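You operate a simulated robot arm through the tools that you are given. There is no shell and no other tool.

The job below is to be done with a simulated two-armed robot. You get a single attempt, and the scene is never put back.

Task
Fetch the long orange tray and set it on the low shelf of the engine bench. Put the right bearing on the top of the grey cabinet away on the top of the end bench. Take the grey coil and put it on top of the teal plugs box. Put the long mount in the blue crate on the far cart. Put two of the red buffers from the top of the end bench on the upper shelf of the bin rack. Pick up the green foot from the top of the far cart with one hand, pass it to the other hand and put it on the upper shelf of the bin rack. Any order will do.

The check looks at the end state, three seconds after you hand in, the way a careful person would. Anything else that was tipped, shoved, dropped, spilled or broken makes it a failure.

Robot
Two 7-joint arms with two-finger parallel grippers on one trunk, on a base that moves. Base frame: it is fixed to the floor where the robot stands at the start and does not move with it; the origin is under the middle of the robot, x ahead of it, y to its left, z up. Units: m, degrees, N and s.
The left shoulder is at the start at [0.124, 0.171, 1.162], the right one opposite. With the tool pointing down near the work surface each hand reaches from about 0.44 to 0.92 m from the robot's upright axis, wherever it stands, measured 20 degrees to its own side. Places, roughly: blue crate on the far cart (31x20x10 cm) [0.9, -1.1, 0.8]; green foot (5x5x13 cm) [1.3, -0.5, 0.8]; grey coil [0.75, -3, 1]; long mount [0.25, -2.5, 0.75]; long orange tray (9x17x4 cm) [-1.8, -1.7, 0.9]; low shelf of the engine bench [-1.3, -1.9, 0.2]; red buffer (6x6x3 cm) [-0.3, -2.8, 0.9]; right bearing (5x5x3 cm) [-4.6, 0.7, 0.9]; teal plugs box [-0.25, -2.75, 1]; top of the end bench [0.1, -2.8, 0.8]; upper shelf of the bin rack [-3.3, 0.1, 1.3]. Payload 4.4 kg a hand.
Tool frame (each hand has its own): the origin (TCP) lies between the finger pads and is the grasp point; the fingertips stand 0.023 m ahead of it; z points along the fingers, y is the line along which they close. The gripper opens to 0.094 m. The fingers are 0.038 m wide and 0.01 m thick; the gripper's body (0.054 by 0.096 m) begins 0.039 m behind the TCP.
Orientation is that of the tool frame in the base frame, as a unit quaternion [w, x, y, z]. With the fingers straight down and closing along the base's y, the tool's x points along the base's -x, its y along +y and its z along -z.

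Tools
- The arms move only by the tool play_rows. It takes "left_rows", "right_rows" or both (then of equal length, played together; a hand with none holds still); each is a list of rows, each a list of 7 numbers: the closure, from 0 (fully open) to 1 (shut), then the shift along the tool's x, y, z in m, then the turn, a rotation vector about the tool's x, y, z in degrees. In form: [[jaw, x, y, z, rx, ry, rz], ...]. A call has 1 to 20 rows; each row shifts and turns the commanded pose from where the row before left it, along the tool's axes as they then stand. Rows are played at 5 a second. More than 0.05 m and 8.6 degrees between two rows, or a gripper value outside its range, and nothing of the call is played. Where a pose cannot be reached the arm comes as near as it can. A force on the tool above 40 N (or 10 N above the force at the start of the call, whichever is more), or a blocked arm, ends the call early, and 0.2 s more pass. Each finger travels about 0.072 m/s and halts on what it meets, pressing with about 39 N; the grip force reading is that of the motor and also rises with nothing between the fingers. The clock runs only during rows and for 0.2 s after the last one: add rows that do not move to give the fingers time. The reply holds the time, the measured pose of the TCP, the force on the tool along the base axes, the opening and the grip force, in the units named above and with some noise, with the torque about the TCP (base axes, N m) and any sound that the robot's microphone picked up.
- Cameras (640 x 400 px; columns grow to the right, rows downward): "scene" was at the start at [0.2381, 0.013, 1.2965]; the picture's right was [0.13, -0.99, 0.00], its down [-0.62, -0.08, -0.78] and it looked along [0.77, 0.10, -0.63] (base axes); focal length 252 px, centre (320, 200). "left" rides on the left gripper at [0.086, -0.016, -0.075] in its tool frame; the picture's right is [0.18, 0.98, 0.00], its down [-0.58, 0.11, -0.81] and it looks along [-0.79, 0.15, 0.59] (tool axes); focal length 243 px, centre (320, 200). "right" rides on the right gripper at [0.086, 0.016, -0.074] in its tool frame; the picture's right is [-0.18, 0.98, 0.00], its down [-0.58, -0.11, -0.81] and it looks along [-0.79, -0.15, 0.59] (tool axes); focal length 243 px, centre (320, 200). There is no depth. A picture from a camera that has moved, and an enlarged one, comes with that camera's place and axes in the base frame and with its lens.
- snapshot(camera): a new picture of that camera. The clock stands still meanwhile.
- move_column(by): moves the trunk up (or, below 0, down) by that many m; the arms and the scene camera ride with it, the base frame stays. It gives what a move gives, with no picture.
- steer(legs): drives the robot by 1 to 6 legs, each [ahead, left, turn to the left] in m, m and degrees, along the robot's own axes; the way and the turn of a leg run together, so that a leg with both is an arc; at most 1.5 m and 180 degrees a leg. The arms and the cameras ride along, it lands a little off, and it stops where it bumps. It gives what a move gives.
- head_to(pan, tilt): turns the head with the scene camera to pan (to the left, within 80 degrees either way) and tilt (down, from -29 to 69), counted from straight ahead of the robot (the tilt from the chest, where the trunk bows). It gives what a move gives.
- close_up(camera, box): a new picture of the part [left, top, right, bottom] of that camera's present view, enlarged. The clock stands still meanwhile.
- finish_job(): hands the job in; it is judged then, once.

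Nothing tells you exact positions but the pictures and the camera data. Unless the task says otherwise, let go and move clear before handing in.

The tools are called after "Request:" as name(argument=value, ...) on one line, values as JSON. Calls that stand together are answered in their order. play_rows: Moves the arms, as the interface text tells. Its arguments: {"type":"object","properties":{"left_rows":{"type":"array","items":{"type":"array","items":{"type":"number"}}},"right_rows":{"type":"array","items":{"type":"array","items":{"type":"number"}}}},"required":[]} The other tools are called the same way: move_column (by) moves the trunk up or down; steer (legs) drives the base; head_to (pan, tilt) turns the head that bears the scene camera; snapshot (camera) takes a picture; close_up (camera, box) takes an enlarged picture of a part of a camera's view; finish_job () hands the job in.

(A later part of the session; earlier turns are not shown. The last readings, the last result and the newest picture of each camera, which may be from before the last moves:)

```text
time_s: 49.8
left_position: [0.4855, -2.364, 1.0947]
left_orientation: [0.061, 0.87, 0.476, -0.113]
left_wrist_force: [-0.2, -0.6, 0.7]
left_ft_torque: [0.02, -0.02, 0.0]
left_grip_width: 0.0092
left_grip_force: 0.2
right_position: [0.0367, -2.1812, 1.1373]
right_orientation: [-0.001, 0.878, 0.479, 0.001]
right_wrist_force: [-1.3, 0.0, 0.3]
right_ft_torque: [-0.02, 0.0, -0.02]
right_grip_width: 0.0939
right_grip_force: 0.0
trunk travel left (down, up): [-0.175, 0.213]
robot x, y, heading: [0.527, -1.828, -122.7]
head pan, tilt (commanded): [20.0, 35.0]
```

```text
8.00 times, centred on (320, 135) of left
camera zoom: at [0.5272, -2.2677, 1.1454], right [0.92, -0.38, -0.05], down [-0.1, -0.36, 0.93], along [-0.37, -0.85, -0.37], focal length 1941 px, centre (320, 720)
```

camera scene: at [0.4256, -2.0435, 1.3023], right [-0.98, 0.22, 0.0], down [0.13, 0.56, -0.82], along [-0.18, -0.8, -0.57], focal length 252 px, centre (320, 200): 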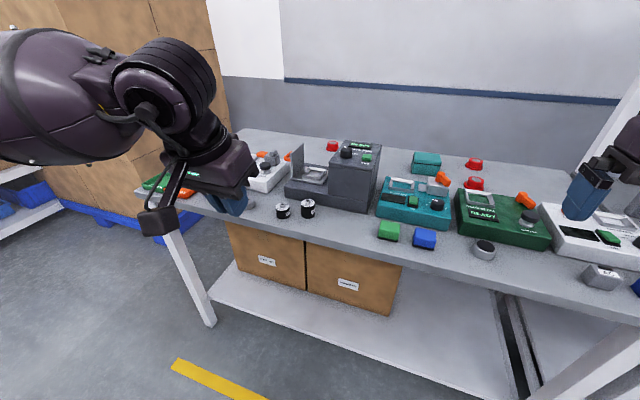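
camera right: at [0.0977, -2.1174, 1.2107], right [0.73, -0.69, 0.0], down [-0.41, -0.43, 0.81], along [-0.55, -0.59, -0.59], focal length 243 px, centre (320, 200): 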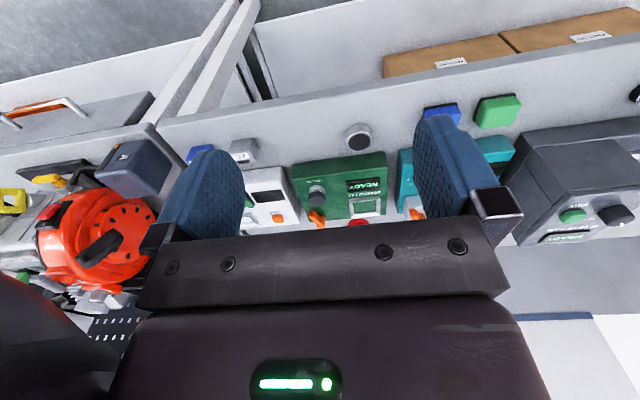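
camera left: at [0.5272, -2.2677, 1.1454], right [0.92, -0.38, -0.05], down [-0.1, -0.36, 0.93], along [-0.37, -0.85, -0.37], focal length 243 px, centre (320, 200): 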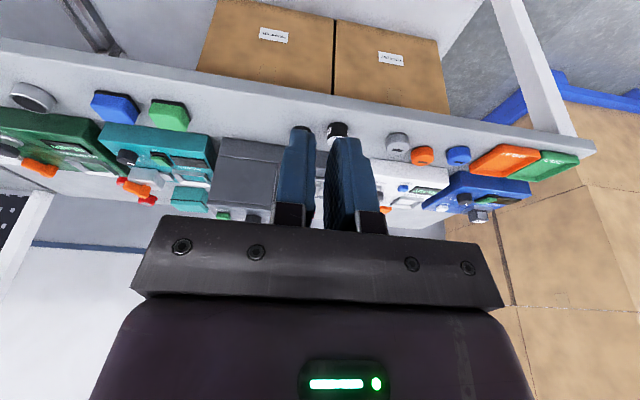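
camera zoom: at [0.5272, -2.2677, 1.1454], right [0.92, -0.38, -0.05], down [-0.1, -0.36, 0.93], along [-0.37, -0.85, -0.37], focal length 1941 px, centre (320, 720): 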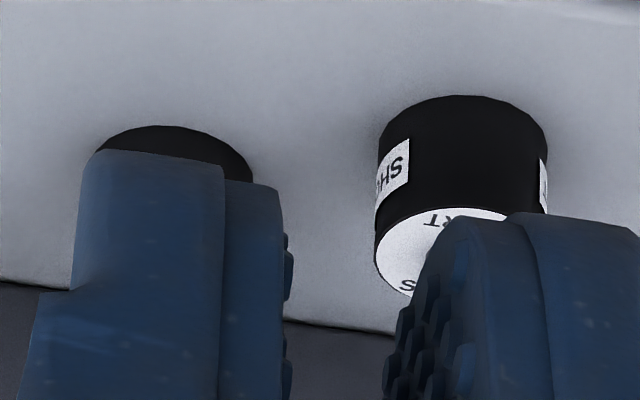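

The mount stands at about (0.332, -2.611), top ≈0.891 — my grip was shallow. I'll re-approach with less tilt and deeper.

Request:
play_rows(left_rows=[[0.4, 0, 0, 0, 0, 7, 0], [0.36, -0.0413, 0.0005, 0.0036, 0, 0, 0], [0.36, -0.0413, 0.0005, 0.0036, 0, 0, 0], [0.36, -0.0413, 0.0005, 0.0036, 0, 0, 0], [0.36, -0.0413, 0.0005, 0.0036, 0, 0, 0], [0.36, -0.0413, 0.0005, 0.0036, 0, 0, 0], [0.36, -0.0413, 0.0005, 0.0036, 0, 0, 0], [0.36, -0.0413, 0.0005, 0.0036, 0, 0, 0], [0.36, 0.0056, 0, 0.0396, 0, 0, 0], [0.36, 0.0056, 0, 0.0396, 0, 0, 0], [0.36, 0.0056, 0, 0.0396, 0, 0, 0], [0.36, 0, 0, 0, 0, 0, 0]])

Request:
snapshot(camera="left")

Request:
close_up(camera="scene", box=[240, 130, 400, 230])

```text
time_s: 52.4
left_position: [0.3312, -2.6094, 0.9895]
left_orientation: [0.034, 0.875, 0.478, -0.062]
left_wrist_force: [0.8, 0.1, 0.5]
left_ft_torque: [-0.02, 0.01, -0.02]
left_grip_width: 0.0601
left_grip_force: 0.2
right_position: [0.037, -2.1809, 1.1372]
right_orientation: [0.0, 0.878, 0.479, -0.001]
right_wrist_force: [-0.5, 0.6, 0.9]
right_ft_torque: [-0.02, 0.0, -0.01]
right_grip_width: 0.0942
right_grip_force: 0.1
trunk travel left (down, up): [-0.175, 0.213]
robot x, y, heading: [0.5257, -1.8282, -122.7]
head pan, tilt (commanded): [20.0, 35.0]
```

```text
taken
camera left: at [0.3691, -2.5187, 1.0519], right [0.93, -0.38, -0.03], down [-0.16, -0.45, 0.88], along [-0.34, -0.81, -0.47], focal length 243 px, centre (320, 200)
```

left: 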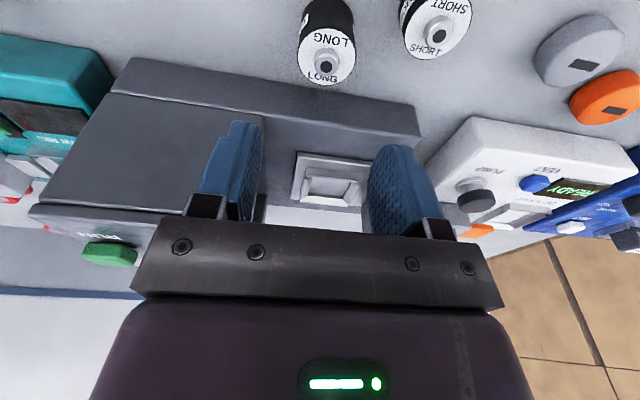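

```text
4.00 times, centred on (320, 180) of scene
camera zoom: at [0.4263, -2.0423, 1.3029], right [-0.98, 0.22, 0.0], down [0.13, 0.56, -0.82], along [-0.18, -0.8, -0.57], focal length 1010 px, centre (320, 280)
```

zoom: 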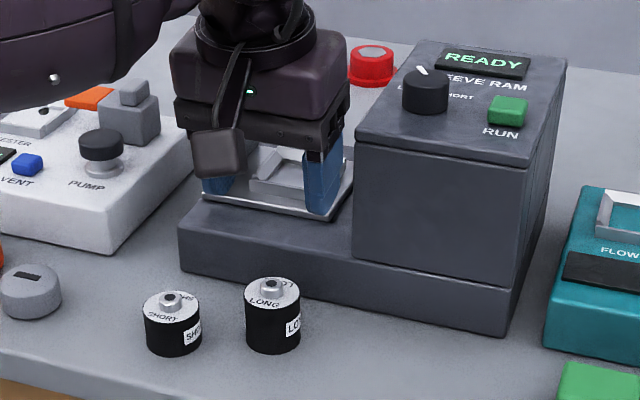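

Alignment matches within 2 mm. Descending to the deeper grip height and closing.

Request:
play_rows(left_rows=[[0.36, 0.005, 0, 0.0358, 0, 0, 0], [0.36, 0.005, 0, 0.0358, 0, 0, 0], [0.36, 0.005, 0, 0.0358, 0, 0, 0], [0.36, 0, 0, 0, 0, 0, 0], [0.5, 0, 0, 0, 0, 0, 0], [0.6, 0, 0, 0, 0, 0, 0], [0.8, 0, 0, 0, 0, 0, 0], [1, 0, 0, 0, 0, 0, 0], [1, 0, 0, 0, 0, 0, 0]])

Request:
snapshot(camera="left")

Request:
close_up(camera="scene", box=[240, 130, 400, 230])

```text
time_s: 54.4
left_position: [0.3316, -2.6106, 0.8802]
left_orientation: [0.034, 0.875, 0.479, -0.062]
left_wrist_force: [-0.1, 0.5, 2.2]
left_ft_torque: [-0.03, 0.04, -0.01]
left_grip_width: 0.0387
left_grip_force: 39.1
right_position: [0.0385, -2.1795, 1.1368]
right_orientation: [0.001, 0.878, 0.48, 0.001]
right_wrist_force: [-0.6, -0.1, 0.7]
right_ft_torque: [-0.01, 0.01, 0.0]
right_grip_width: 0.0941
right_grip_force: 0.0
trunk travel left (down, up): [-0.175, 0.213]
robot x, y, heading: [0.5277, -1.8277, -122.5]
head pan, tilt (commanded): [20.0, 35.0]
```

```text
taken
camera left: at [0.3695, -2.5196, 0.9434], right [0.93, -0.38, -0.03], down [-0.16, -0.45, 0.88], along [-0.34, -0.81, -0.47], focal length 243 px, centre (320, 200)
```

left: 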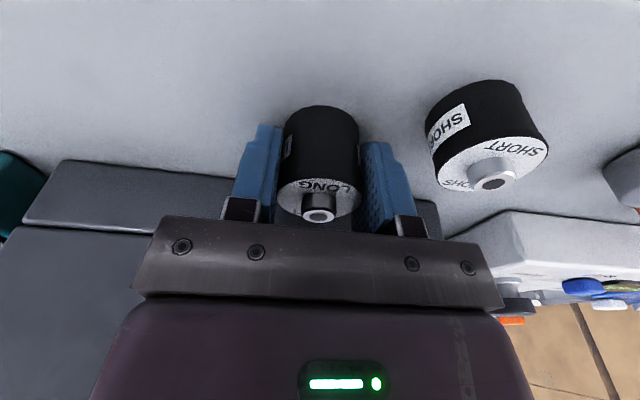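

```text
4.00 times, centred on (320, 180) of scene
camera zoom: at [0.4261, -2.0428, 1.3027], right [-0.98, 0.22, 0.0], down [0.13, 0.56, -0.82], along [-0.18, -0.8, -0.57], focal length 1010 px, centre (320, 280)
```

zoom: 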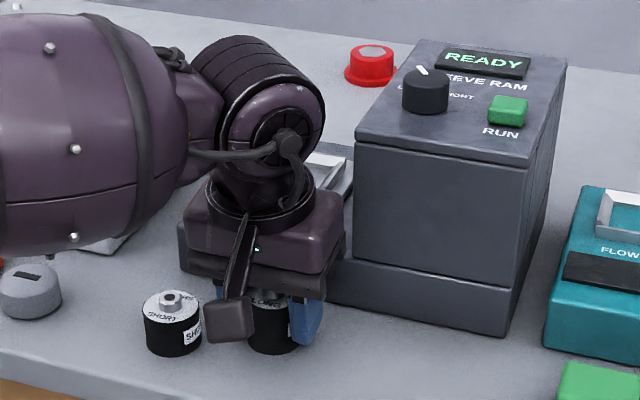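

Good deep grip. Lifting slowly first and checking that it holds.

Request:
play_rows(left_rows=[[1, -0.0007, 0, -0.005, 0, 0, 0], [1, -0.0014, 0, -0.0099, 0, 0, 0], [1, -0.0014, 0, -0.0099, 0, 0, 0], [1, -0.0014, 0, -0.0099, 0, 0, 0], [1, -0.0014, 0, -0.0099, 0, 0, 0], [1, 0, 0, 0, 0, 0, 0]])

Request:
snapshot(camera="left")

```text
time_s: 55.8
left_position: [0.3322, -2.6104, 0.9272]
left_orientation: [0.034, 0.875, 0.48, -0.061]
left_wrist_force: [0.1, 0.3, -0.7]
left_ft_torque: [-0.01, 0.02, 0.0]
left_grip_width: 0.0387
left_grip_force: 38.5
right_position: [0.0386, -2.1808, 1.1358]
right_orientation: [0.001, 0.878, 0.479, 0.0]
right_wrist_force: [-0.1, -0.8, 0.7]
right_ft_torque: [-0.02, -0.03, 0.01]
right_grip_width: 0.0941
right_grip_force: 0.1
trunk travel left (down, up): [-0.175, 0.213]
robot x, y, heading: [0.5259, -1.8303, -122.8]
head pan, tilt (commanded): [20.0, 35.0]
```

```text
taken
camera left: at [0.3701, -2.5198, 0.9888], right [0.93, -0.38, -0.03], down [-0.16, -0.45, 0.88], along [-0.34, -0.81, -0.48], focal length 243 px, centre (320, 200)
```

left: 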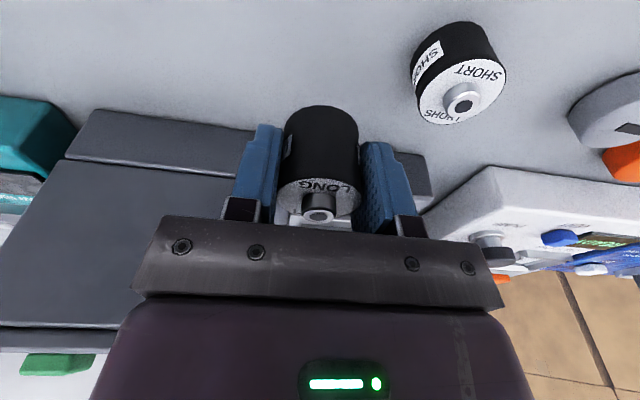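

It holds. Lifting further and retracting at a gentle pace.

Request:
play_rows(left_rows=[[1, -0.0035, 0, -0.0248, 0, 0, 0], [1, -0.0042, 0, -0.0297, 0, 0, 0], [1, -0.0042, 0, -0.0297, 0, 0, 0], [1, -0.0042, 0, -0.0297, 0, 0, 0], [1, -0.0042, 0, -0.0297, 0, 0, 0], [1, -0.0042, 0, -0.0297, 0, 0, 0], [1, 0.0297, 0, -0.0042, 0, 0, 0], [1, 0.0297, 0, -0.0042, 0, 0, 0], [1, 0.0297, 0, -0.0042, 0, 0, 0], [1, 0.0297, 0, -0.0042, 0, 0, 0], [1, 0.0297, 0, -0.0042, 0, 0, 0], [1, 0.0297, 0, -0.0042, 0, 0, 0], [1, 0.0297, 0, -0.0042, 0, 0, 0], [1, 0.0297, 0, -0.0042, 0, 0, 0], [1, 0.0297, 0, -0.0042, 0, 0, 0]])

Request:
snapshot(camera="left")

```text
time_s: 59.0
left_position: [0.4795, -2.3828, 1.1026]
left_orientation: [0.034, 0.875, 0.479, -0.062]
left_wrist_force: [0.6, -1.0, -0.1]
left_ft_torque: [-0.01, 0.02, -0.02]
left_grip_width: 0.0389
left_grip_force: 38.8
right_position: [0.0394, -2.1808, 1.1376]
right_orientation: [0.0, 0.878, 0.479, 0.0]
right_wrist_force: [-0.1, 0.1, 0.3]
right_ft_torque: [0.0, 0.01, 0.0]
right_grip_width: 0.0939
right_grip_force: 0.1
trunk travel left (down, up): [-0.175, 0.213]
robot x, y, heading: [0.5276, -1.8293, -122.7]
head pan, tilt (commanded): [20.0, 35.0]
```

```text
taken
camera left: at [0.5173, -2.292, 1.1648], right [0.93, -0.38, -0.03], down [-0.16, -0.45, 0.88], along [-0.34, -0.81, -0.47], focal length 243 px, centre (320, 200)
```

left: 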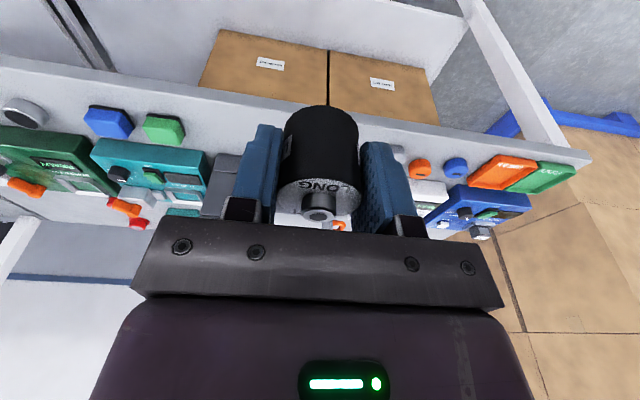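

The mount is held firmly. The blue crate on the cart is behind me, so I'll turn around to face the cart's end and look.

Request:
steer(legs=[[0, 0, 90], [0, 0, 90], [0, -0.12, 0]])

Request:
head_to(pan=10, tilt=35)

Request:
snapshot(camera="scene")

Request:
snapshot(camera="left")

```text
time_s: 68.3
left_position: [0.686, -1.345, 1.1011]
left_orientation: [0.062, -0.471, 0.879, 0.033]
left_wrist_force: [0.4, 0.3, -1.1]
left_ft_torque: [0.0, 0.02, -0.02]
left_grip_width: 0.0386
left_grip_force: 39.2
right_position: [1.1214, -1.5541, 1.1361]
right_orientation: [0.0, -0.473, 0.881, 0.0]
right_wrist_force: [-0.2, 0.7, 0.2]
right_ft_torque: [-0.01, 0.0, 0.02]
right_grip_width: 0.0938
right_grip_force: 0.0
trunk travel left (down, up): [-0.175, 0.213]
robot x, y, heading: [0.6277, -1.8995, 56.5]
head pan, tilt (commanded): [20.0, 35.0]
```

```text
time_s: 69.0
left_position: [0.6848, -1.3439, 1.1026]
left_orientation: [0.061, -0.471, 0.88, 0.033]
left_wrist_force: [0.1, -0.4, -0.7]
left_ft_torque: [0.01, -0.02, -0.04]
left_grip_width: 0.0388
left_grip_force: 39.1
right_position: [1.1219, -1.5541, 1.1379]
right_orientation: [0.0, -0.473, 0.881, 0.0]
right_wrist_force: [-0.9, -0.1, 0.0]
right_ft_torque: [0.0, 0.04, 0.0]
right_grip_width: 0.0939
right_grip_force: 0.0
trunk travel left (down, up): [-0.175, 0.213]
robot x, y, heading: [0.629, -1.8964, 56.7]
head pan, tilt (commanded): [10.0, 35.0]
```

```text
taken
camera scene: at [0.7479, -1.6871, 1.3026], right [0.92, -0.4, 0.0], down [-0.23, -0.53, -0.82], along [0.33, 0.75, -0.57], focal length 252 px, centre (320, 200)
```

scene: 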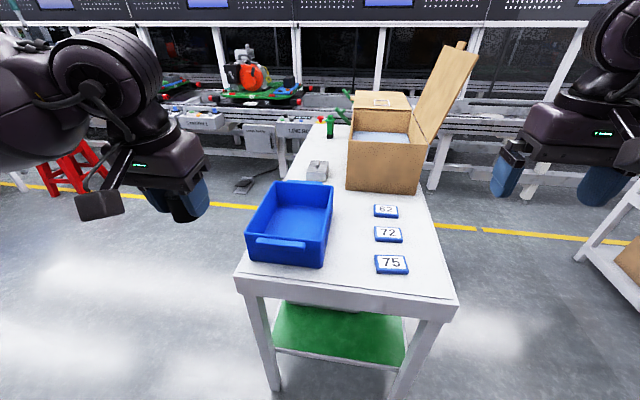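

```text
taken
camera left: at [0.6447, -1.431, 1.1644], right [-0.92, 0.39, -0.03], down [0.17, 0.45, 0.88], along [0.36, 0.8, -0.48], focal length 243 px, centre (320, 200)
```

left: 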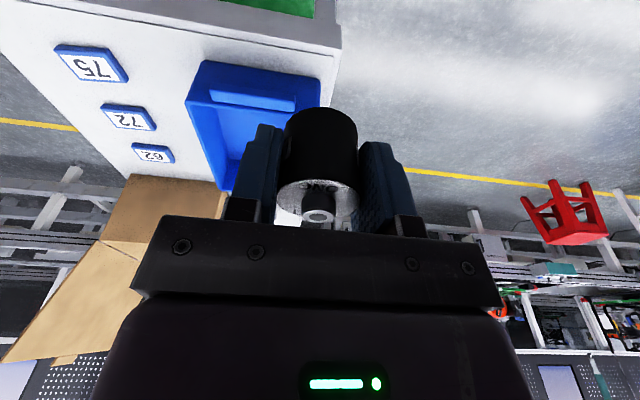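

The crate is right ahead, empty and open. Zooming to locate its rim and floor.

Request:
close_up(camera="scene", box=[220, 160, 380, 260])

Request:
close_up(camera="left", box=[160, 30, 352, 150])

```text
4.00 times, centred on (300, 210) of scene
camera zoom: at [0.7479, -1.6871, 1.3026], right [0.92, -0.4, 0.0], down [-0.23, -0.53, -0.82], along [0.33, 0.75, -0.57], focal length 1010 px, centre (400, 160)
```

zoom: 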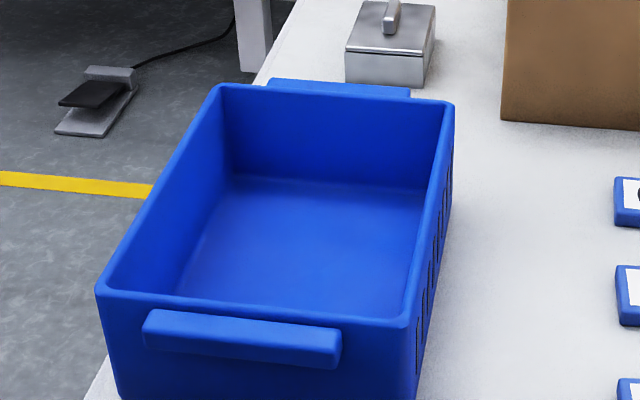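

```text
3.33 times, centred on (256, 90) of left
camera zoom: at [0.6447, -1.431, 1.1644], right [-0.92, 0.39, -0.03], down [0.17, 0.45, 0.88], along [0.36, 0.8, -0.48], focal length 809 px, centre (533, 567)
```

zoom: 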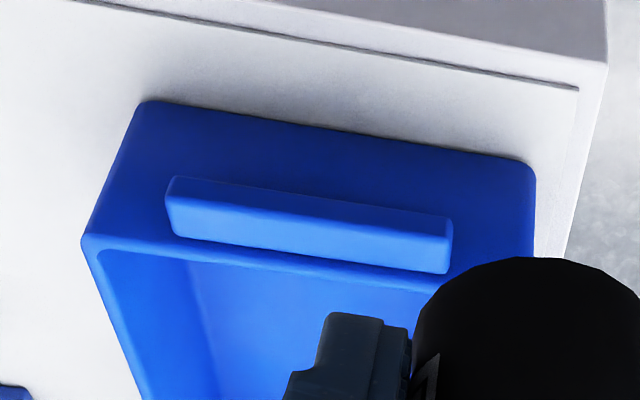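

Crate centre ≈ (0.914, -1.128), rim z≈0.877. Moving the left hand with the mount over its middle.

Request:
play_rows(left_rows=[[1, -0.0412, -0.0091, 0.0058, 0, 0, 0], [1, -0.0412, -0.0091, 0.0058, 0, 0, 0], [1, -0.0412, -0.0091, 0.0058, 0, 0, 0], [1, -0.0412, -0.0091, 0.0058, 0, 0, 0], [1, -0.0412, -0.0091, 0.0058, 0, 0, 0], [1, -0.0412, -0.0091, 0.0058, 0, 0, 0], [1, -0.0412, -0.0091, 0.0058, 0, 0, 0], [1, -0.0412, -0.0091, 0.0058, 0, 0, 0], [1, 0.0042, 0, 0.0297, 0, 0, 0], [1, 0.0042, 0, 0.0297, 0, 0, 0], [1, 0.0042, 0, 0.0297, 0, 0, 0], [1, 0, 0, 0, 0, 0, 0]])

Request:
snapshot(camera="scene")

Request:
snapshot(camera="left")

```text
time_s: 71.7
left_position: [0.9318, -1.1067, 1.0141]
left_orientation: [0.063, -0.471, 0.879, 0.033]
left_wrist_force: [-0.3, 0.7, -1.5]
left_ft_torque: [0.02, 0.01, 0.0]
left_grip_width: 0.039
left_grip_force: 39.1
right_position: [1.1217, -1.5542, 1.1368]
right_orientation: [0.0, -0.472, 0.882, 0.0]
right_wrist_force: [-0.3, 0.8, 0.4]
right_ft_torque: [0.01, 0.0, 0.01]
right_grip_width: 0.0939
right_grip_force: 0.1
trunk travel left (down, up): [-0.175, 0.213]
robot x, y, heading: [0.6315, -1.9002, 56.2]
head pan, tilt (commanded): [10.0, 35.0]
```

```text
taken
camera scene: at [0.7478, -1.6877, 1.3029], right [0.92, -0.4, 0.0], down [-0.23, -0.53, -0.82], along [0.33, 0.75, -0.57], focal length 252 px, centre (320, 200)
```

scene: 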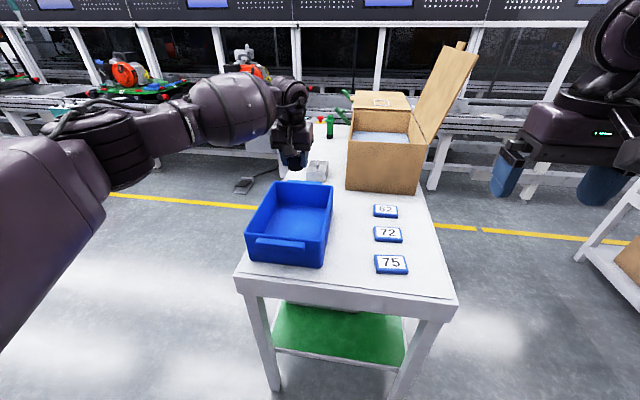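

```text
taken
camera left: at [0.8903, -1.1943, 1.0758], right [-0.92, 0.39, -0.03], down [0.17, 0.45, 0.88], along [0.36, 0.8, -0.47], focal length 243 px, centre (320, 200)
```

left: 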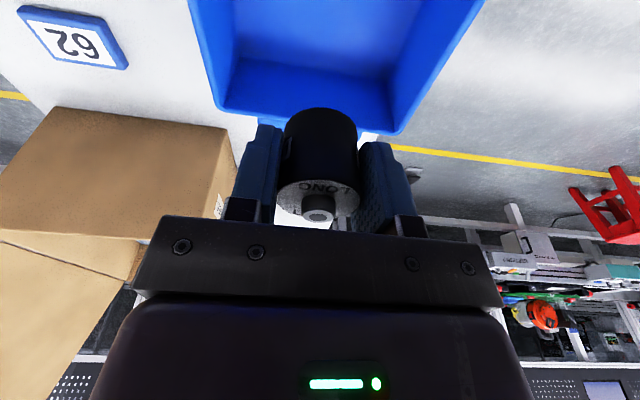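

Centred over the crate. Descending in stages.

Request:
play_rows(left_rows=[[1, 0.0042, 0, 0.0297, 0, 0, 0], [1, 0.0042, 0, 0.0297, 0, 0, 0], [1, 0.0042, 0, 0.0297, 0, 0, 0], [1, 0.0042, 0, 0.0297, 0, 0, 0], [1, 0.0028, 0, 0.0198, 0, 0, 0], [1, 0, 0, 0, 0, 0, 0]])

Request:
snapshot(camera="left")

Request:
close_up(camera="scene", box=[220, 140, 380, 240])

```text
time_s: 73.0
left_position: [0.9291, -1.1063, 0.8714]
left_orientation: [0.061, -0.471, 0.879, 0.033]
left_wrist_force: [0.7, -0.2, -0.3]
left_ft_torque: [-0.01, -0.01, -0.01]
left_grip_width: 0.0387
left_grip_force: 38.9
right_position: [1.1225, -1.5546, 1.1366]
right_orientation: [0.001, -0.472, 0.882, 0.0]
right_wrist_force: [-0.2, -0.5, 0.2]
right_ft_torque: [0.01, 0.04, -0.01]
right_grip_width: 0.0942
right_grip_force: 0.0
trunk travel left (down, up): [-0.175, 0.213]
robot x, y, heading: [0.6281, -1.8986, 56.2]
head pan, tilt (commanded): [10.0, 35.0]
```

```text
taken
camera left: at [0.8892, -1.1944, 0.9341], right [-0.92, 0.39, -0.03], down [0.17, 0.45, 0.88], along [0.36, 0.8, -0.48], focal length 243 px, centre (320, 200)
```

left: 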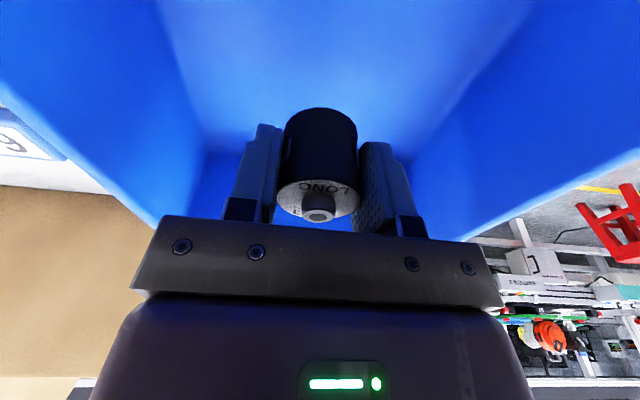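

```text
4.00 times, centred on (300, 190) of scene
camera zoom: at [0.7479, -1.6874, 1.3028], right [0.92, -0.4, 0.0], down [-0.23, -0.53, -0.82], along [0.33, 0.75, -0.57], focal length 1010 px, centre (400, 240)
```

zoom: 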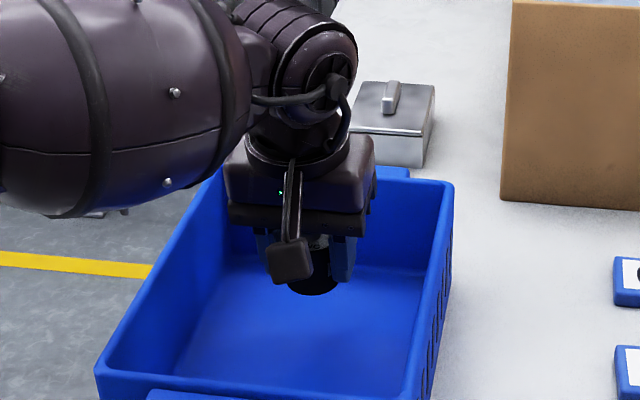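

Clearances look fine. Lowering the last 5 cm slowly, watching for contact.

Request:
play_rows(left_rows=[[1, 0.0021, 0, 0.0149, 0, 0, 0], [1, 0.0021, 0, 0.0149, 0, 0, 0], [1, 0.0014, 0, 0.0099, 0, 0, 0], [1, 0.0014, 0, 0.0099, 0, 0, 0], [1, 0, 0, 0, 0, 0, 0]])

Request:
snapshot(camera="left")

Request:
close_up(camera="scene", box=[220, 140, 380, 240])

```text
time_s: 74.2
left_position: [0.9304, -1.1065, 0.8219]
left_orientation: [0.061, -0.471, 0.879, 0.033]
left_wrist_force: [-0.4, -0.1, -0.4]
left_ft_torque: [0.04, -0.05, 0.02]
left_grip_width: 0.039
left_grip_force: 39.5
right_position: [1.1219, -1.5543, 1.1357]
right_orientation: [-0.001, -0.473, 0.881, -0.001]
right_wrist_force: [-0.8, -0.2, -0.8]
right_ft_torque: [0.01, 0.0, -0.01]
right_grip_width: 0.0939
right_grip_force: 0.0
trunk travel left (down, up): [-0.175, 0.213]
robot x, y, heading: [0.6275, -1.8942, 56.3]
head pan, tilt (commanded): [10.0, 35.0]
```

```text
taken
camera left: at [0.8896, -1.1943, 0.8839], right [-0.92, 0.39, -0.03], down [0.17, 0.45, 0.88], along [0.36, 0.8, -0.48], focal length 243 px, centre (320, 200)
```

left: 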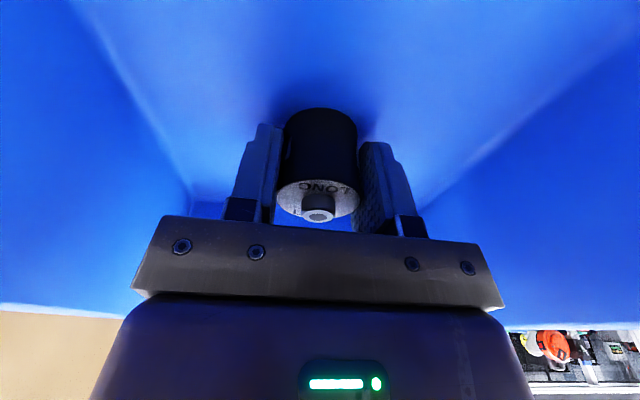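

```text
4.00 times, centred on (300, 190) of scene
camera zoom: at [0.7479, -1.6873, 1.3027], right [0.92, -0.4, 0.0], down [-0.23, -0.53, -0.82], along [0.33, 0.75, -0.57], focal length 1010 px, centre (400, 240)
```

zoom: 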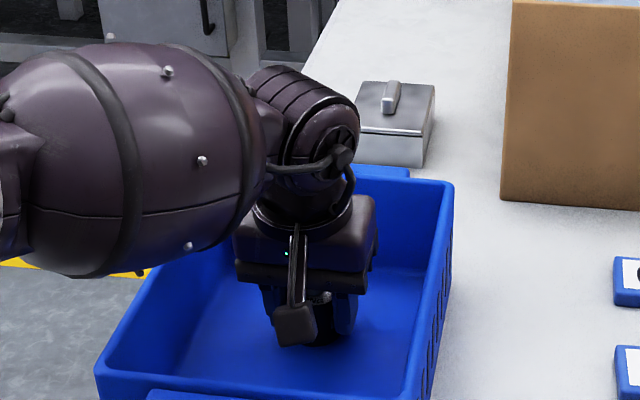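

Almost down. A few more small steps until contact, then release.

Request:
play_rows(left_rows=[[1, 0.0006, 0, 0.004, 0, 0, 0], [1, 0.0006, 0, 0.004, 0, 0, 0], [1, 0, 0, 0, 0, 0, 0]])

```text
time_s: 75.0
left_position: [0.9305, -1.1067, 0.8199]
left_orientation: [0.065, -0.471, 0.879, 0.035]
left_wrist_force: [-1.0, 1.9, 27.1]
left_ft_torque: [-0.15, 0.03, -0.03]
left_grip_width: 0.0388
left_grip_force: 38.7
right_position: [1.121, -1.557, 1.1396]
right_orientation: [0.002, -0.473, 0.881, 0.002]
right_wrist_force: [-0.1, -0.1, 1.0]
right_ft_torque: [-0.02, 0.02, -0.04]
right_grip_width: 0.094
right_grip_force: 0.1
trunk travel left (down, up): [-0.175, 0.213]
robot x, y, heading: [0.6252, -1.8919, 56.4]
head pan, tilt (commanded): [10.0, 35.0]
```

Contact with the crate floor. Easing off slightly and opening.

Request:
play_rows(left_rows=[[1, -0.0009, 0, -0.0065, 0, 0, 0], [0.8, 0, 0, 0, 0, 0, 0], [0.6, 0, 0, 0, 0, 0, 0], [0.4, 0, 0, 0, 0, 0, 0], [0.3, 0, 0, 0, 0, 0, 0], [0.3, 0, 0, 0, 0, 0, 0]])

Request:
snapshot(camera="left")

```text
time_s: 76.5
left_position: [0.9309, -1.1061, 0.8184]
left_orientation: [0.061, -0.471, 0.879, 0.033]
left_wrist_force: [0.9, -0.2, 0.0]
left_ft_torque: [0.0, 0.01, -0.03]
left_grip_width: 0.0656
left_grip_force: 0.1
right_position: [1.1215, -1.5548, 1.1367]
right_orientation: [0.001, -0.473, 0.881, 0.0]
right_wrist_force: [0.3, -0.1, -0.6]
right_ft_torque: [0.01, 0.01, -0.01]
right_grip_width: 0.0939
right_grip_force: 0.1
trunk travel left (down, up): [-0.175, 0.213]
robot x, y, heading: [0.6289, -1.8977, 56.3]
head pan, tilt (commanded): [10.0, 35.0]
```

```text
taken
camera left: at [0.8896, -1.1943, 0.8821], right [-0.92, 0.39, -0.03], down [0.17, 0.45, 0.88], along [0.36, 0.8, -0.48], focal length 243 px, centre (320, 200)
```

left: 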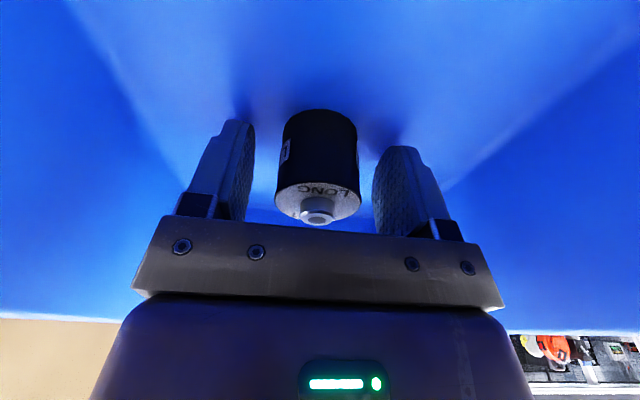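

Released upright in the crate. Raising the hand straight up and retracting.

Request:
play_rows(left_rows=[[0.3, -0.0028, 0, -0.0198, 0, 0, 0], [0.3, -0.0056, 0, -0.0396, 0, 0, 0], [0.3, -0.0056, 0, -0.0396, 0, 0, 0], [0.3, -0.0056, 0, -0.0396, 0, 0, 0], [0.3, -0.0056, 0, -0.0396, 0, 0, 0], [0.3, -0.0056, 0, -0.0396, 0, 0, 0], [0.3, -0.0056, 0, -0.0396, 0, 0, 0], [0.1, 0.0412, 0.005, -0.0058, 0, 0, 0], [0.0, 0.0412, 0.005, -0.0058, 0, 0, 0], [0.0, 0.0412, 0.005, -0.0058, 0, 0, 0], [0.0, 0.0412, 0.005, -0.0058, 0, 0, 0], [0.0, 0.0412, 0.005, -0.0058, 0, 0, 0], [0.0, 0.0412, 0.005, -0.0058, 0, 0, 0], [0.0, 0.0412, 0.005, -0.0058, 0, 0, 0], [0.0, 0.0412, 0.005, -0.0058, 0, 8, 0]])

Request:
snapshot(camera="scene")

Request:
close_up(camera="scene", box=[220, 160, 380, 260])

```text
time_s: 79.7
left_position: [0.7133, -1.3635, 1.0799]
left_orientation: [0.001, -0.472, 0.881, 0.0]
left_wrist_force: [0.8, -0.3, 0.1]
left_ft_torque: [0.0, -0.03, 0.04]
left_grip_width: 0.094
left_grip_force: 0.1
right_position: [1.122, -1.554, 1.1363]
right_orientation: [0.001, -0.473, 0.881, 0.0]
right_wrist_force: [0.5, 0.4, -0.2]
right_ft_torque: [0.01, 0.0, 0.02]
right_grip_width: 0.0941
right_grip_force: 0.0
trunk travel left (down, up): [-0.175, 0.213]
robot x, y, heading: [0.6259, -1.8965, 56.7]
head pan, tilt (commanded): [10.0, 35.0]
```

```text
taken
camera scene: at [0.7478, -1.6872, 1.3026], right [0.92, -0.4, 0.0], down [-0.23, -0.53, -0.82], along [0.33, 0.75, -0.57], focal length 252 px, centre (320, 200)
```

scene: 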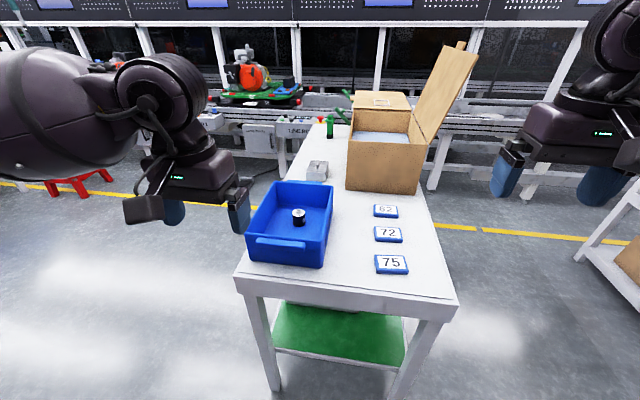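

```text
4.00 times, centred on (300, 210) of scene
camera zoom: at [0.7478, -1.6872, 1.3026], right [0.92, -0.4, 0.0], down [-0.23, -0.53, -0.82], along [0.33, 0.75, -0.57], focal length 1010 px, centre (400, 160)
```

zoom: 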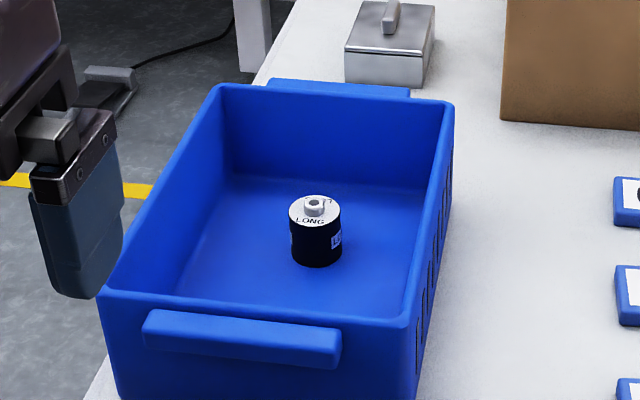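

The LONG mount stands in the crate. Next the grey coil: turning back to the end bench and shifting toward its left end.

Request:
steer(legs=[[0, 0, -90], [0, 0, -90], [0, 0.33, 0]])

Request:
head_to(pan=15, tilt=35)

Request:
snapshot(camera="scene")

Request:
snapshot(camera="left")

```text
time_s: 90.7
left_position: [0.8237, -2.6103, 1.0794]
left_orientation: [0.0, 0.879, 0.476, -0.001]
left_wrist_force: [0.0, 0.4, -0.4]
left_ft_torque: [-0.02, -0.03, 0.03]
left_grip_width: 0.0939
left_grip_force: 0.2
right_position: [0.4111, -2.4236, 1.1356]
right_orientation: [0.001, 0.879, 0.477, 0.0]
right_wrist_force: [0.3, -0.2, 0.2]
right_ft_torque: [0.01, -0.01, -0.02]
right_grip_width: 0.0939
right_grip_force: 0.0
trunk travel left (down, up): [-0.175, 0.213]
robot x, y, heading: [0.9031, -2.0791, -123.1]
head pan, tilt (commanded): [10.0, 35.0]
```

```text
time_s: 91.4
left_position: [0.8229, -2.6103, 1.08]
left_orientation: [0.0, 0.879, 0.476, 0.0]
left_wrist_force: [-0.3, 0.0, 0.2]
left_ft_torque: [0.01, -0.01, 0.01]
left_grip_width: 0.094
left_grip_force: 0.0
right_position: [0.4119, -2.4238, 1.1361]
right_orientation: [0.0, 0.88, 0.476, 0.0]
right_wrist_force: [0.1, -0.8, 0.3]
right_ft_torque: [-0.01, 0.01, 0.02]
right_grip_width: 0.094
right_grip_force: 0.1
trunk travel left (down, up): [-0.175, 0.213]
robot x, y, heading: [0.9061, -2.0771, -122.9]
head pan, tilt (commanded): [15.0, 35.0]
```

```text
taken
camera scene: at [0.7929, -2.2859, 1.3026], right [-0.95, 0.31, 0.0], down [0.18, 0.55, -0.82], along [-0.25, -0.78, -0.57], focal length 252 px, centre (320, 200)
```

scene: 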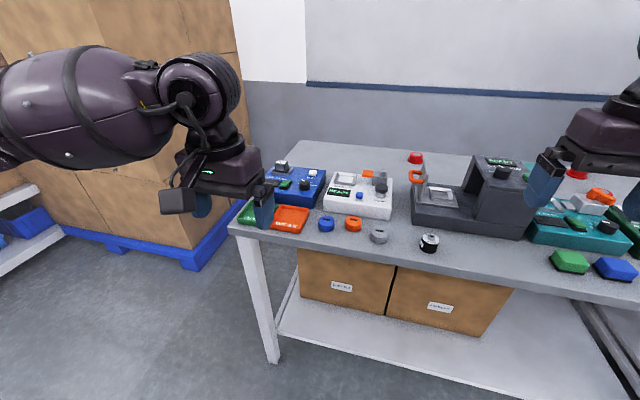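

```text
taken
camera left: at [0.856, -2.5275, 1.1553], right [0.92, -0.38, 0.0], down [-0.23, -0.55, 0.81], along [-0.31, -0.75, -0.59], focal length 243 px, centre (320, 200)
```

left: 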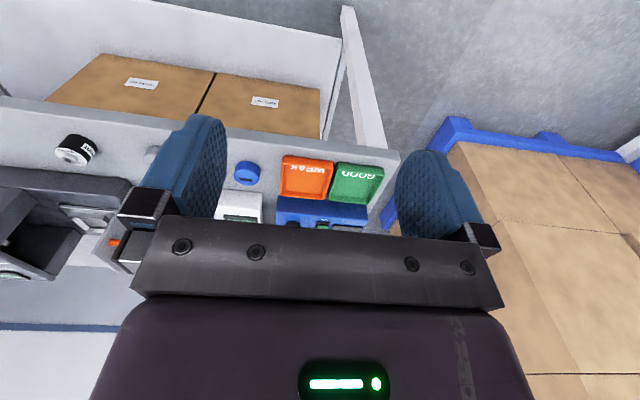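

Request:
close_up(camera="scene", box=[230, 145, 358, 225])

Request:
snapshot(camera="right")

```text
5.00 times, centred on (294, 185) of scene
camera zoom: at [0.7929, -2.2859, 1.3026], right [-0.95, 0.31, 0.0], down [0.18, 0.55, -0.82], along [-0.25, -0.78, -0.57], focal length 1262 px, centre (450, 275)
```

zoom: 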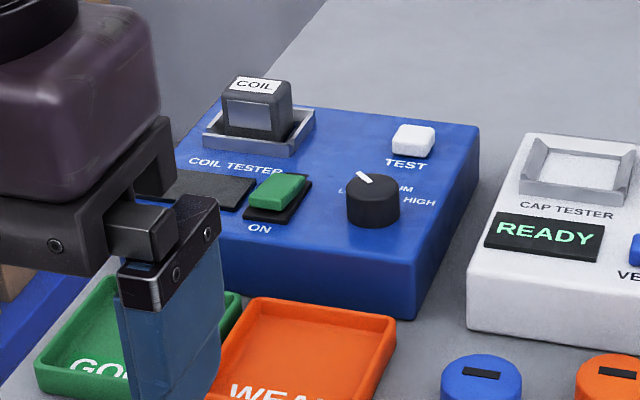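

```text
taken
camera right: at [0.4714, -2.3601, 1.2107], right [0.72, -0.69, 0.0], down [-0.41, -0.43, 0.81], along [-0.56, -0.58, -0.59], focal length 243 px, centre (320, 200)
```

right: 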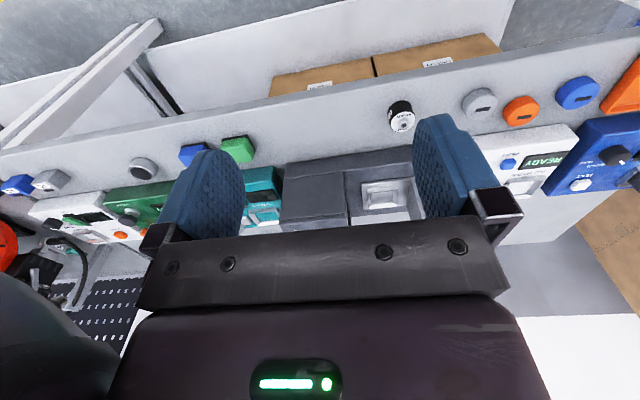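

The coil's top is at about (0.683, -3.044, 0.928). I'm a bit far, so I drive closer.

Request:
steer(legs=[[0.15, 0.1, 0]])

Request:
head_to(pan=20, tilt=38)

Request:
snapshot(camera="scene")

Request:
snapshot(camera="left")

```text
time_s: 92.9
left_position: [0.8257, -2.7907, 1.0786]
left_orientation: [-0.001, 0.879, 0.478, 0.0]
left_wrist_force: [-0.4, -0.6, -0.1]
left_ft_torque: [0.03, 0.03, -0.02]
left_grip_width: 0.094
left_grip_force: 0.0
right_position: [0.4145, -2.6031, 1.1365]
right_orientation: [0.001, 0.879, 0.477, 0.0]
right_wrist_force: [1.1, -0.3, 0.2]
right_ft_torque: [0.03, 0.0, -0.01]
right_grip_width: 0.0939
right_grip_force: 0.1
trunk travel left (down, up): [-0.175, 0.213]
robot x, y, heading: [0.907, -2.2544, -123.0]
head pan, tilt (commanded): [15.0, 35.0]
```

```text
time_s: 93.6
left_position: [0.8268, -2.7885, 1.0802]
left_orientation: [0.001, 0.878, 0.478, -0.001]
left_wrist_force: [0.4, 0.2, 0.0]
left_ft_torque: [-0.01, -0.04, 0.03]
left_grip_width: 0.094
left_grip_force: 0.1
right_position: [0.4142, -2.6036, 1.1372]
right_orientation: [0.0, 0.879, 0.477, 0.0]
right_wrist_force: [0.3, 0.4, 0.0]
right_ft_torque: [-0.02, 0.02, 0.01]
right_grip_width: 0.0938
right_grip_force: 0.1
trunk travel left (down, up): [-0.175, 0.213]
robot x, y, heading: [0.905, -2.2545, -123.0]
head pan, tilt (commanded): [20.0, 38.0]
```

```text
taken
camera scene: at [0.8027, -2.4653, 1.2981], right [-0.97, 0.22, 0.0], down [0.14, 0.6, -0.79], along [-0.18, -0.77, -0.62], focal length 252 px, centre (320, 200)
```

scene: 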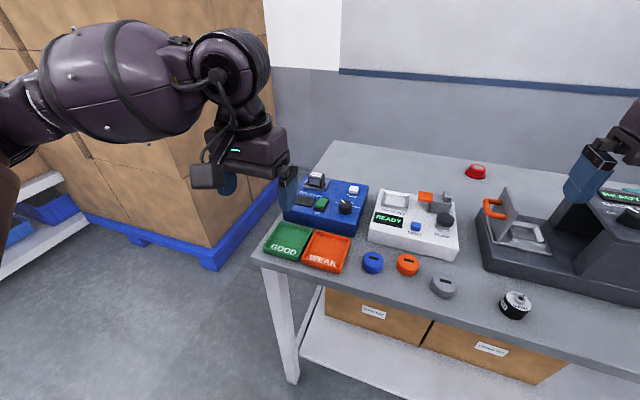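

```text
taken
camera left: at [0.8586, -2.7063, 1.1553], right [0.93, -0.38, 0.0], down [-0.22, -0.55, 0.81], along [-0.31, -0.75, -0.59], focal length 243 px, centre (320, 200)
```

left: 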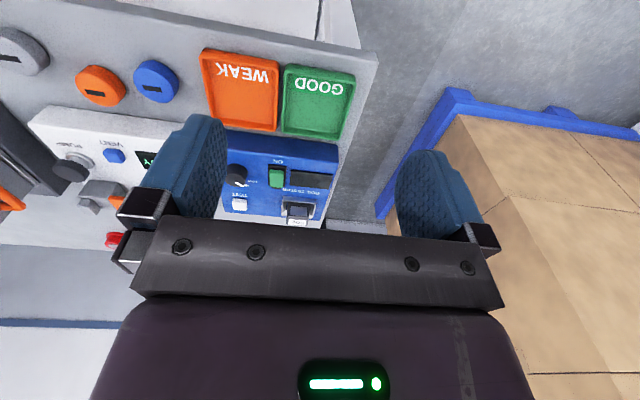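

Request:
close_up(camera="scene", box=[270, 150, 398, 230])

Request:
close_up(camera="left", box=[216, 130, 376, 230])

```text
5.00 times, centred on (334, 190) of scene
camera zoom: at [0.8027, -2.4653, 1.2981], right [-0.97, 0.22, 0.0], down [0.14, 0.6, -0.79], along [-0.18, -0.77, -0.62], focal length 1262 px, centre (250, 250)
```

zoom: 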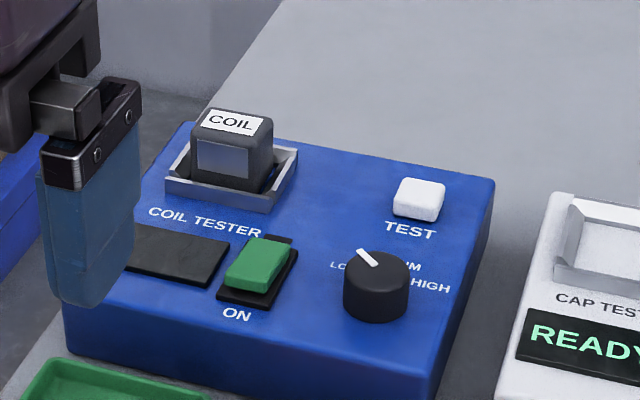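

```text
4.00 times, centred on (296, 180) of left
camera zoom: at [0.8586, -2.7063, 1.1553], right [0.93, -0.38, 0.0], down [-0.22, -0.55, 0.81], along [-0.31, -0.75, -0.59], focal length 970 px, centre (416, 280)
```

zoom: 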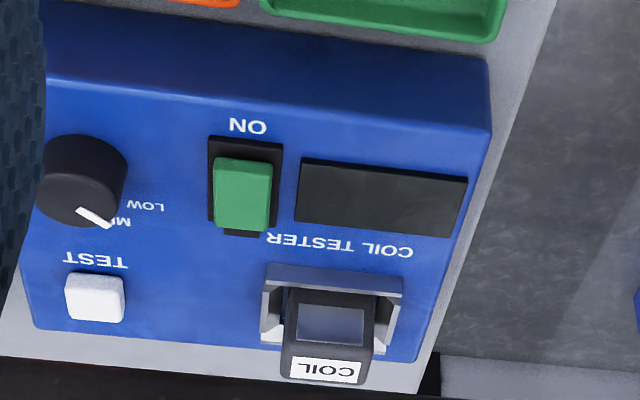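

Coil top centre ≈ (0.680, -3.040, 0.930), about 4.5 cm wide, square to the bench; tester top z≈0.896 with a shallow nest. Moving the left hand above it.

Request:
play_rows(left_rows=[[0.2, -0.0416, 0.002, 0, 0, 0, 0], [0.2, -0.0416, 0.002, 0, 0, 0, 0], [0.2, -0.0416, 0.002, 0, 0, 0, 0], [0.2, -0.0416, 0.002, 0, 0, 0, 0], [0.2, -0.0416, 0.002, 0, 0, 0, 0], [0.2, -0.0416, 0.002, 0, 0, 0, 0], [0.2, -0.0416, 0.002, 0, 0, 0, 0], [0.2, 0, 0, 0.04, 0, 0, 0], [0.2, 0, 0, 0.03, 0, 0, 0], [0.2, 0, 0, 0, 0, 0, 0]])

Request:
snapshot(camera="left")

Request:
close_up(camera="scene", box=[238, 110, 398, 210])

```text
time_s: 95.8
left_position: [0.6799, -3.0415, 1.0111]
left_orientation: [0.001, 0.879, 0.477, -0.001]
left_wrist_force: [0.2, -0.8, -0.4]
left_ft_torque: [0.01, -0.03, 0.0]
left_grip_width: 0.0751
left_grip_force: 0.1
right_position: [0.4141, -2.602, 1.1369]
right_orientation: [0.001, 0.879, 0.477, 0.0]
right_wrist_force: [-0.7, 0.2, 0.7]
right_ft_torque: [0.0, 0.01, -0.01]
right_grip_width: 0.0941
right_grip_force: 0.0
trunk travel left (down, up): [-0.175, 0.213]
robot x, y, heading: [0.9011, -2.2558, -123.0]
head pan, tilt (commanded): [20.0, 38.0]
```

```text
taken
camera left: at [0.7129, -2.9583, 1.0858], right [0.92, -0.38, 0.0], down [-0.22, -0.55, 0.81], along [-0.31, -0.75, -0.59], focal length 243 px, centre (320, 200)
```

left: 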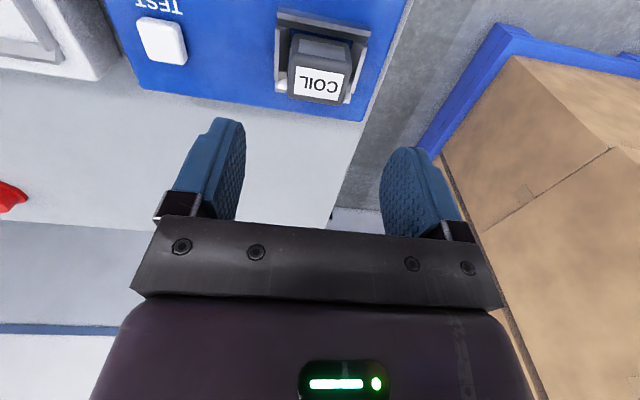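

```text
4.00 times, centred on (318, 160) of scene
camera zoom: at [0.8031, -2.465, 1.2983], right [-0.97, 0.22, 0.0], down [0.14, 0.6, -0.79], along [-0.18, -0.77, -0.62], focal length 1010 px, centre (328, 360)
```

zoom: 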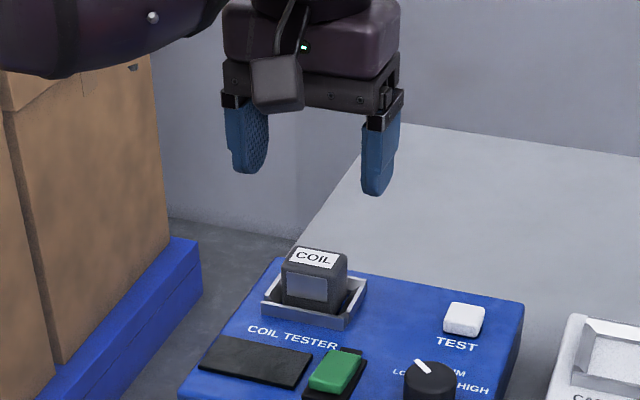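

Aligned within millimetres. Descending so the fingertips stop just above the nest rim.

Request:
play_rows(left_rows=[[0.2, 0.003, 0, 0.03, 0, 0, 0], [0.2, 0, 0, 0.03, 0, 0, 0], [0.2, 0, 0, 0, 0, 0, 0]])

Request:
snapshot(camera="left")

Request:
close_up(camera="scene", box=[270, 140, 366, 200])

```text
time_s: 96.6
left_position: [0.681, -3.0398, 0.9516]
left_orientation: [0.0, 0.879, 0.477, 0.0]
left_wrist_force: [0.6, 0.4, 0.5]
left_ft_torque: [0.02, 0.0, -0.01]
left_grip_width: 0.0752
left_grip_force: 0.1
right_position: [0.4143, -2.6019, 1.1376]
right_orientation: [0.0, 0.879, 0.477, -0.001]
right_wrist_force: [0.5, -0.2, 0.0]
right_ft_torque: [-0.02, 0.01, 0.02]
right_grip_width: 0.0938
right_grip_force: 0.3
trunk travel left (down, up): [-0.175, 0.213]
robot x, y, heading: [0.9029, -2.2558, -123.1]
head pan, tilt (commanded): [20.0, 38.0]
```

```text
taken
camera left: at [0.7139, -2.9557, 1.0264], right [0.92, -0.38, 0.0], down [-0.22, -0.55, 0.81], along [-0.31, -0.75, -0.59], focal length 243 px, centre (320, 200)
```

left: 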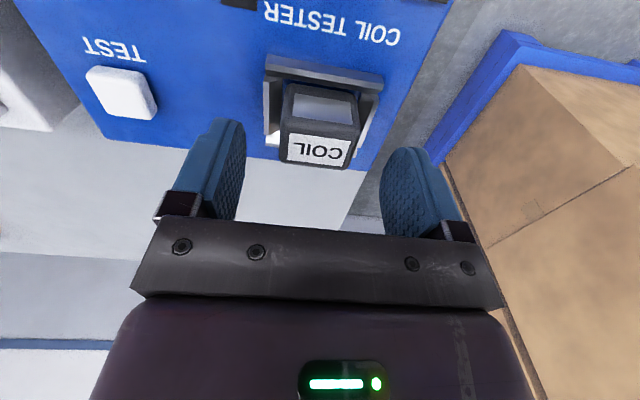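

```text
6.67 times, centred on (318, 170) of scene
camera zoom: at [0.803, -2.465, 1.2983], right [-0.97, 0.22, 0.0], down [0.14, 0.6, -0.79], along [-0.18, -0.77, -0.62], focal length 1683 px, centre (333, 400)
```

zoom: 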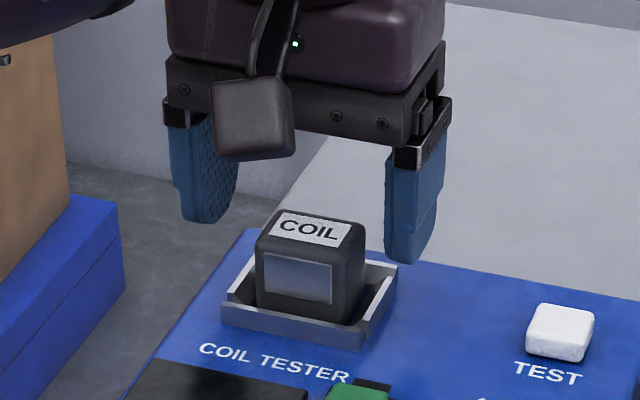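

Well centred. Lowering 2 cm and closing gently.

Request:
play_rows(left_rows=[[0.2, 0, 0, 0.01, 0, 0, 0], [0.2, 0, 0, 0.01, 0, 0, 0], [0.3, 0, 0, 0, 0, 0, 0], [0.45, 0, 0, 0, 0, 0, 0], [0.6, 0, 0, 0, 0, 0, 0], [0.9, 0, 0, 0, 0, 0, 0], [0.9, 0, 0, 0, 0, 0, 0]])

Request:
snapshot(camera="left")

Request:
close_up(camera="scene", box=[270, 140, 366, 200])

```text
time_s: 98.2
left_position: [0.6801, -3.0389, 0.9304]
left_orientation: [0.001, 0.878, 0.478, 0.0]
left_wrist_force: [-0.6, -1.5, 0.2]
left_ft_torque: [0.01, 0.0, -0.04]
left_grip_width: 0.0395
left_grip_force: 38.9
right_position: [0.4146, -2.6019, 1.1359]
right_orientation: [0.0, 0.879, 0.477, 0.0]
right_wrist_force: [-0.4, 0.8, -0.3]
right_ft_torque: [0.02, -0.02, 0.02]
right_grip_width: 0.094
right_grip_force: 0.1
trunk travel left (down, up): [-0.175, 0.213]
robot x, y, heading: [0.903, -2.2542, -123.0]
head pan, tilt (commanded): [20.0, 38.0]
```

```text
taken
camera left: at [0.7137, -2.9563, 1.0061], right [0.93, -0.38, 0.0], down [-0.22, -0.55, 0.81], along [-0.31, -0.75, -0.59], focal length 243 px, centre (320, 200)
```

left: 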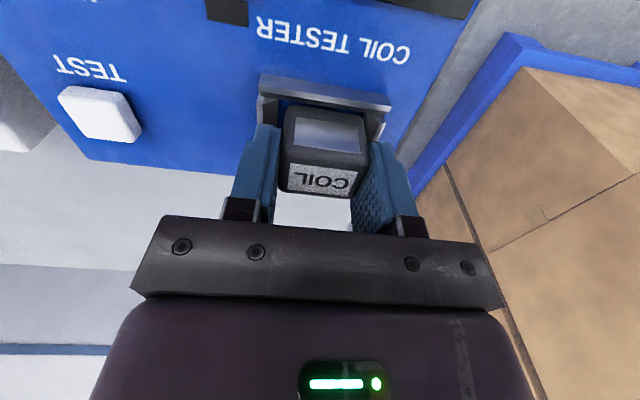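

```text
6.67 times, centred on (318, 170) of scene
camera zoom: at [0.8027, -2.4653, 1.2981], right [-0.97, 0.22, 0.0], down [0.14, 0.6, -0.79], along [-0.18, -0.77, -0.62], focal length 1683 px, centre (333, 400)
```

zoom: 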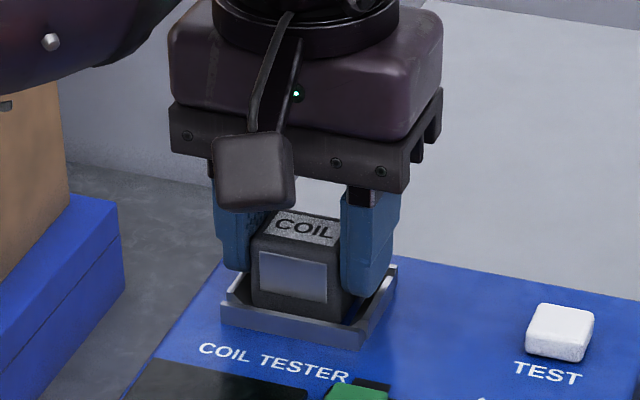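

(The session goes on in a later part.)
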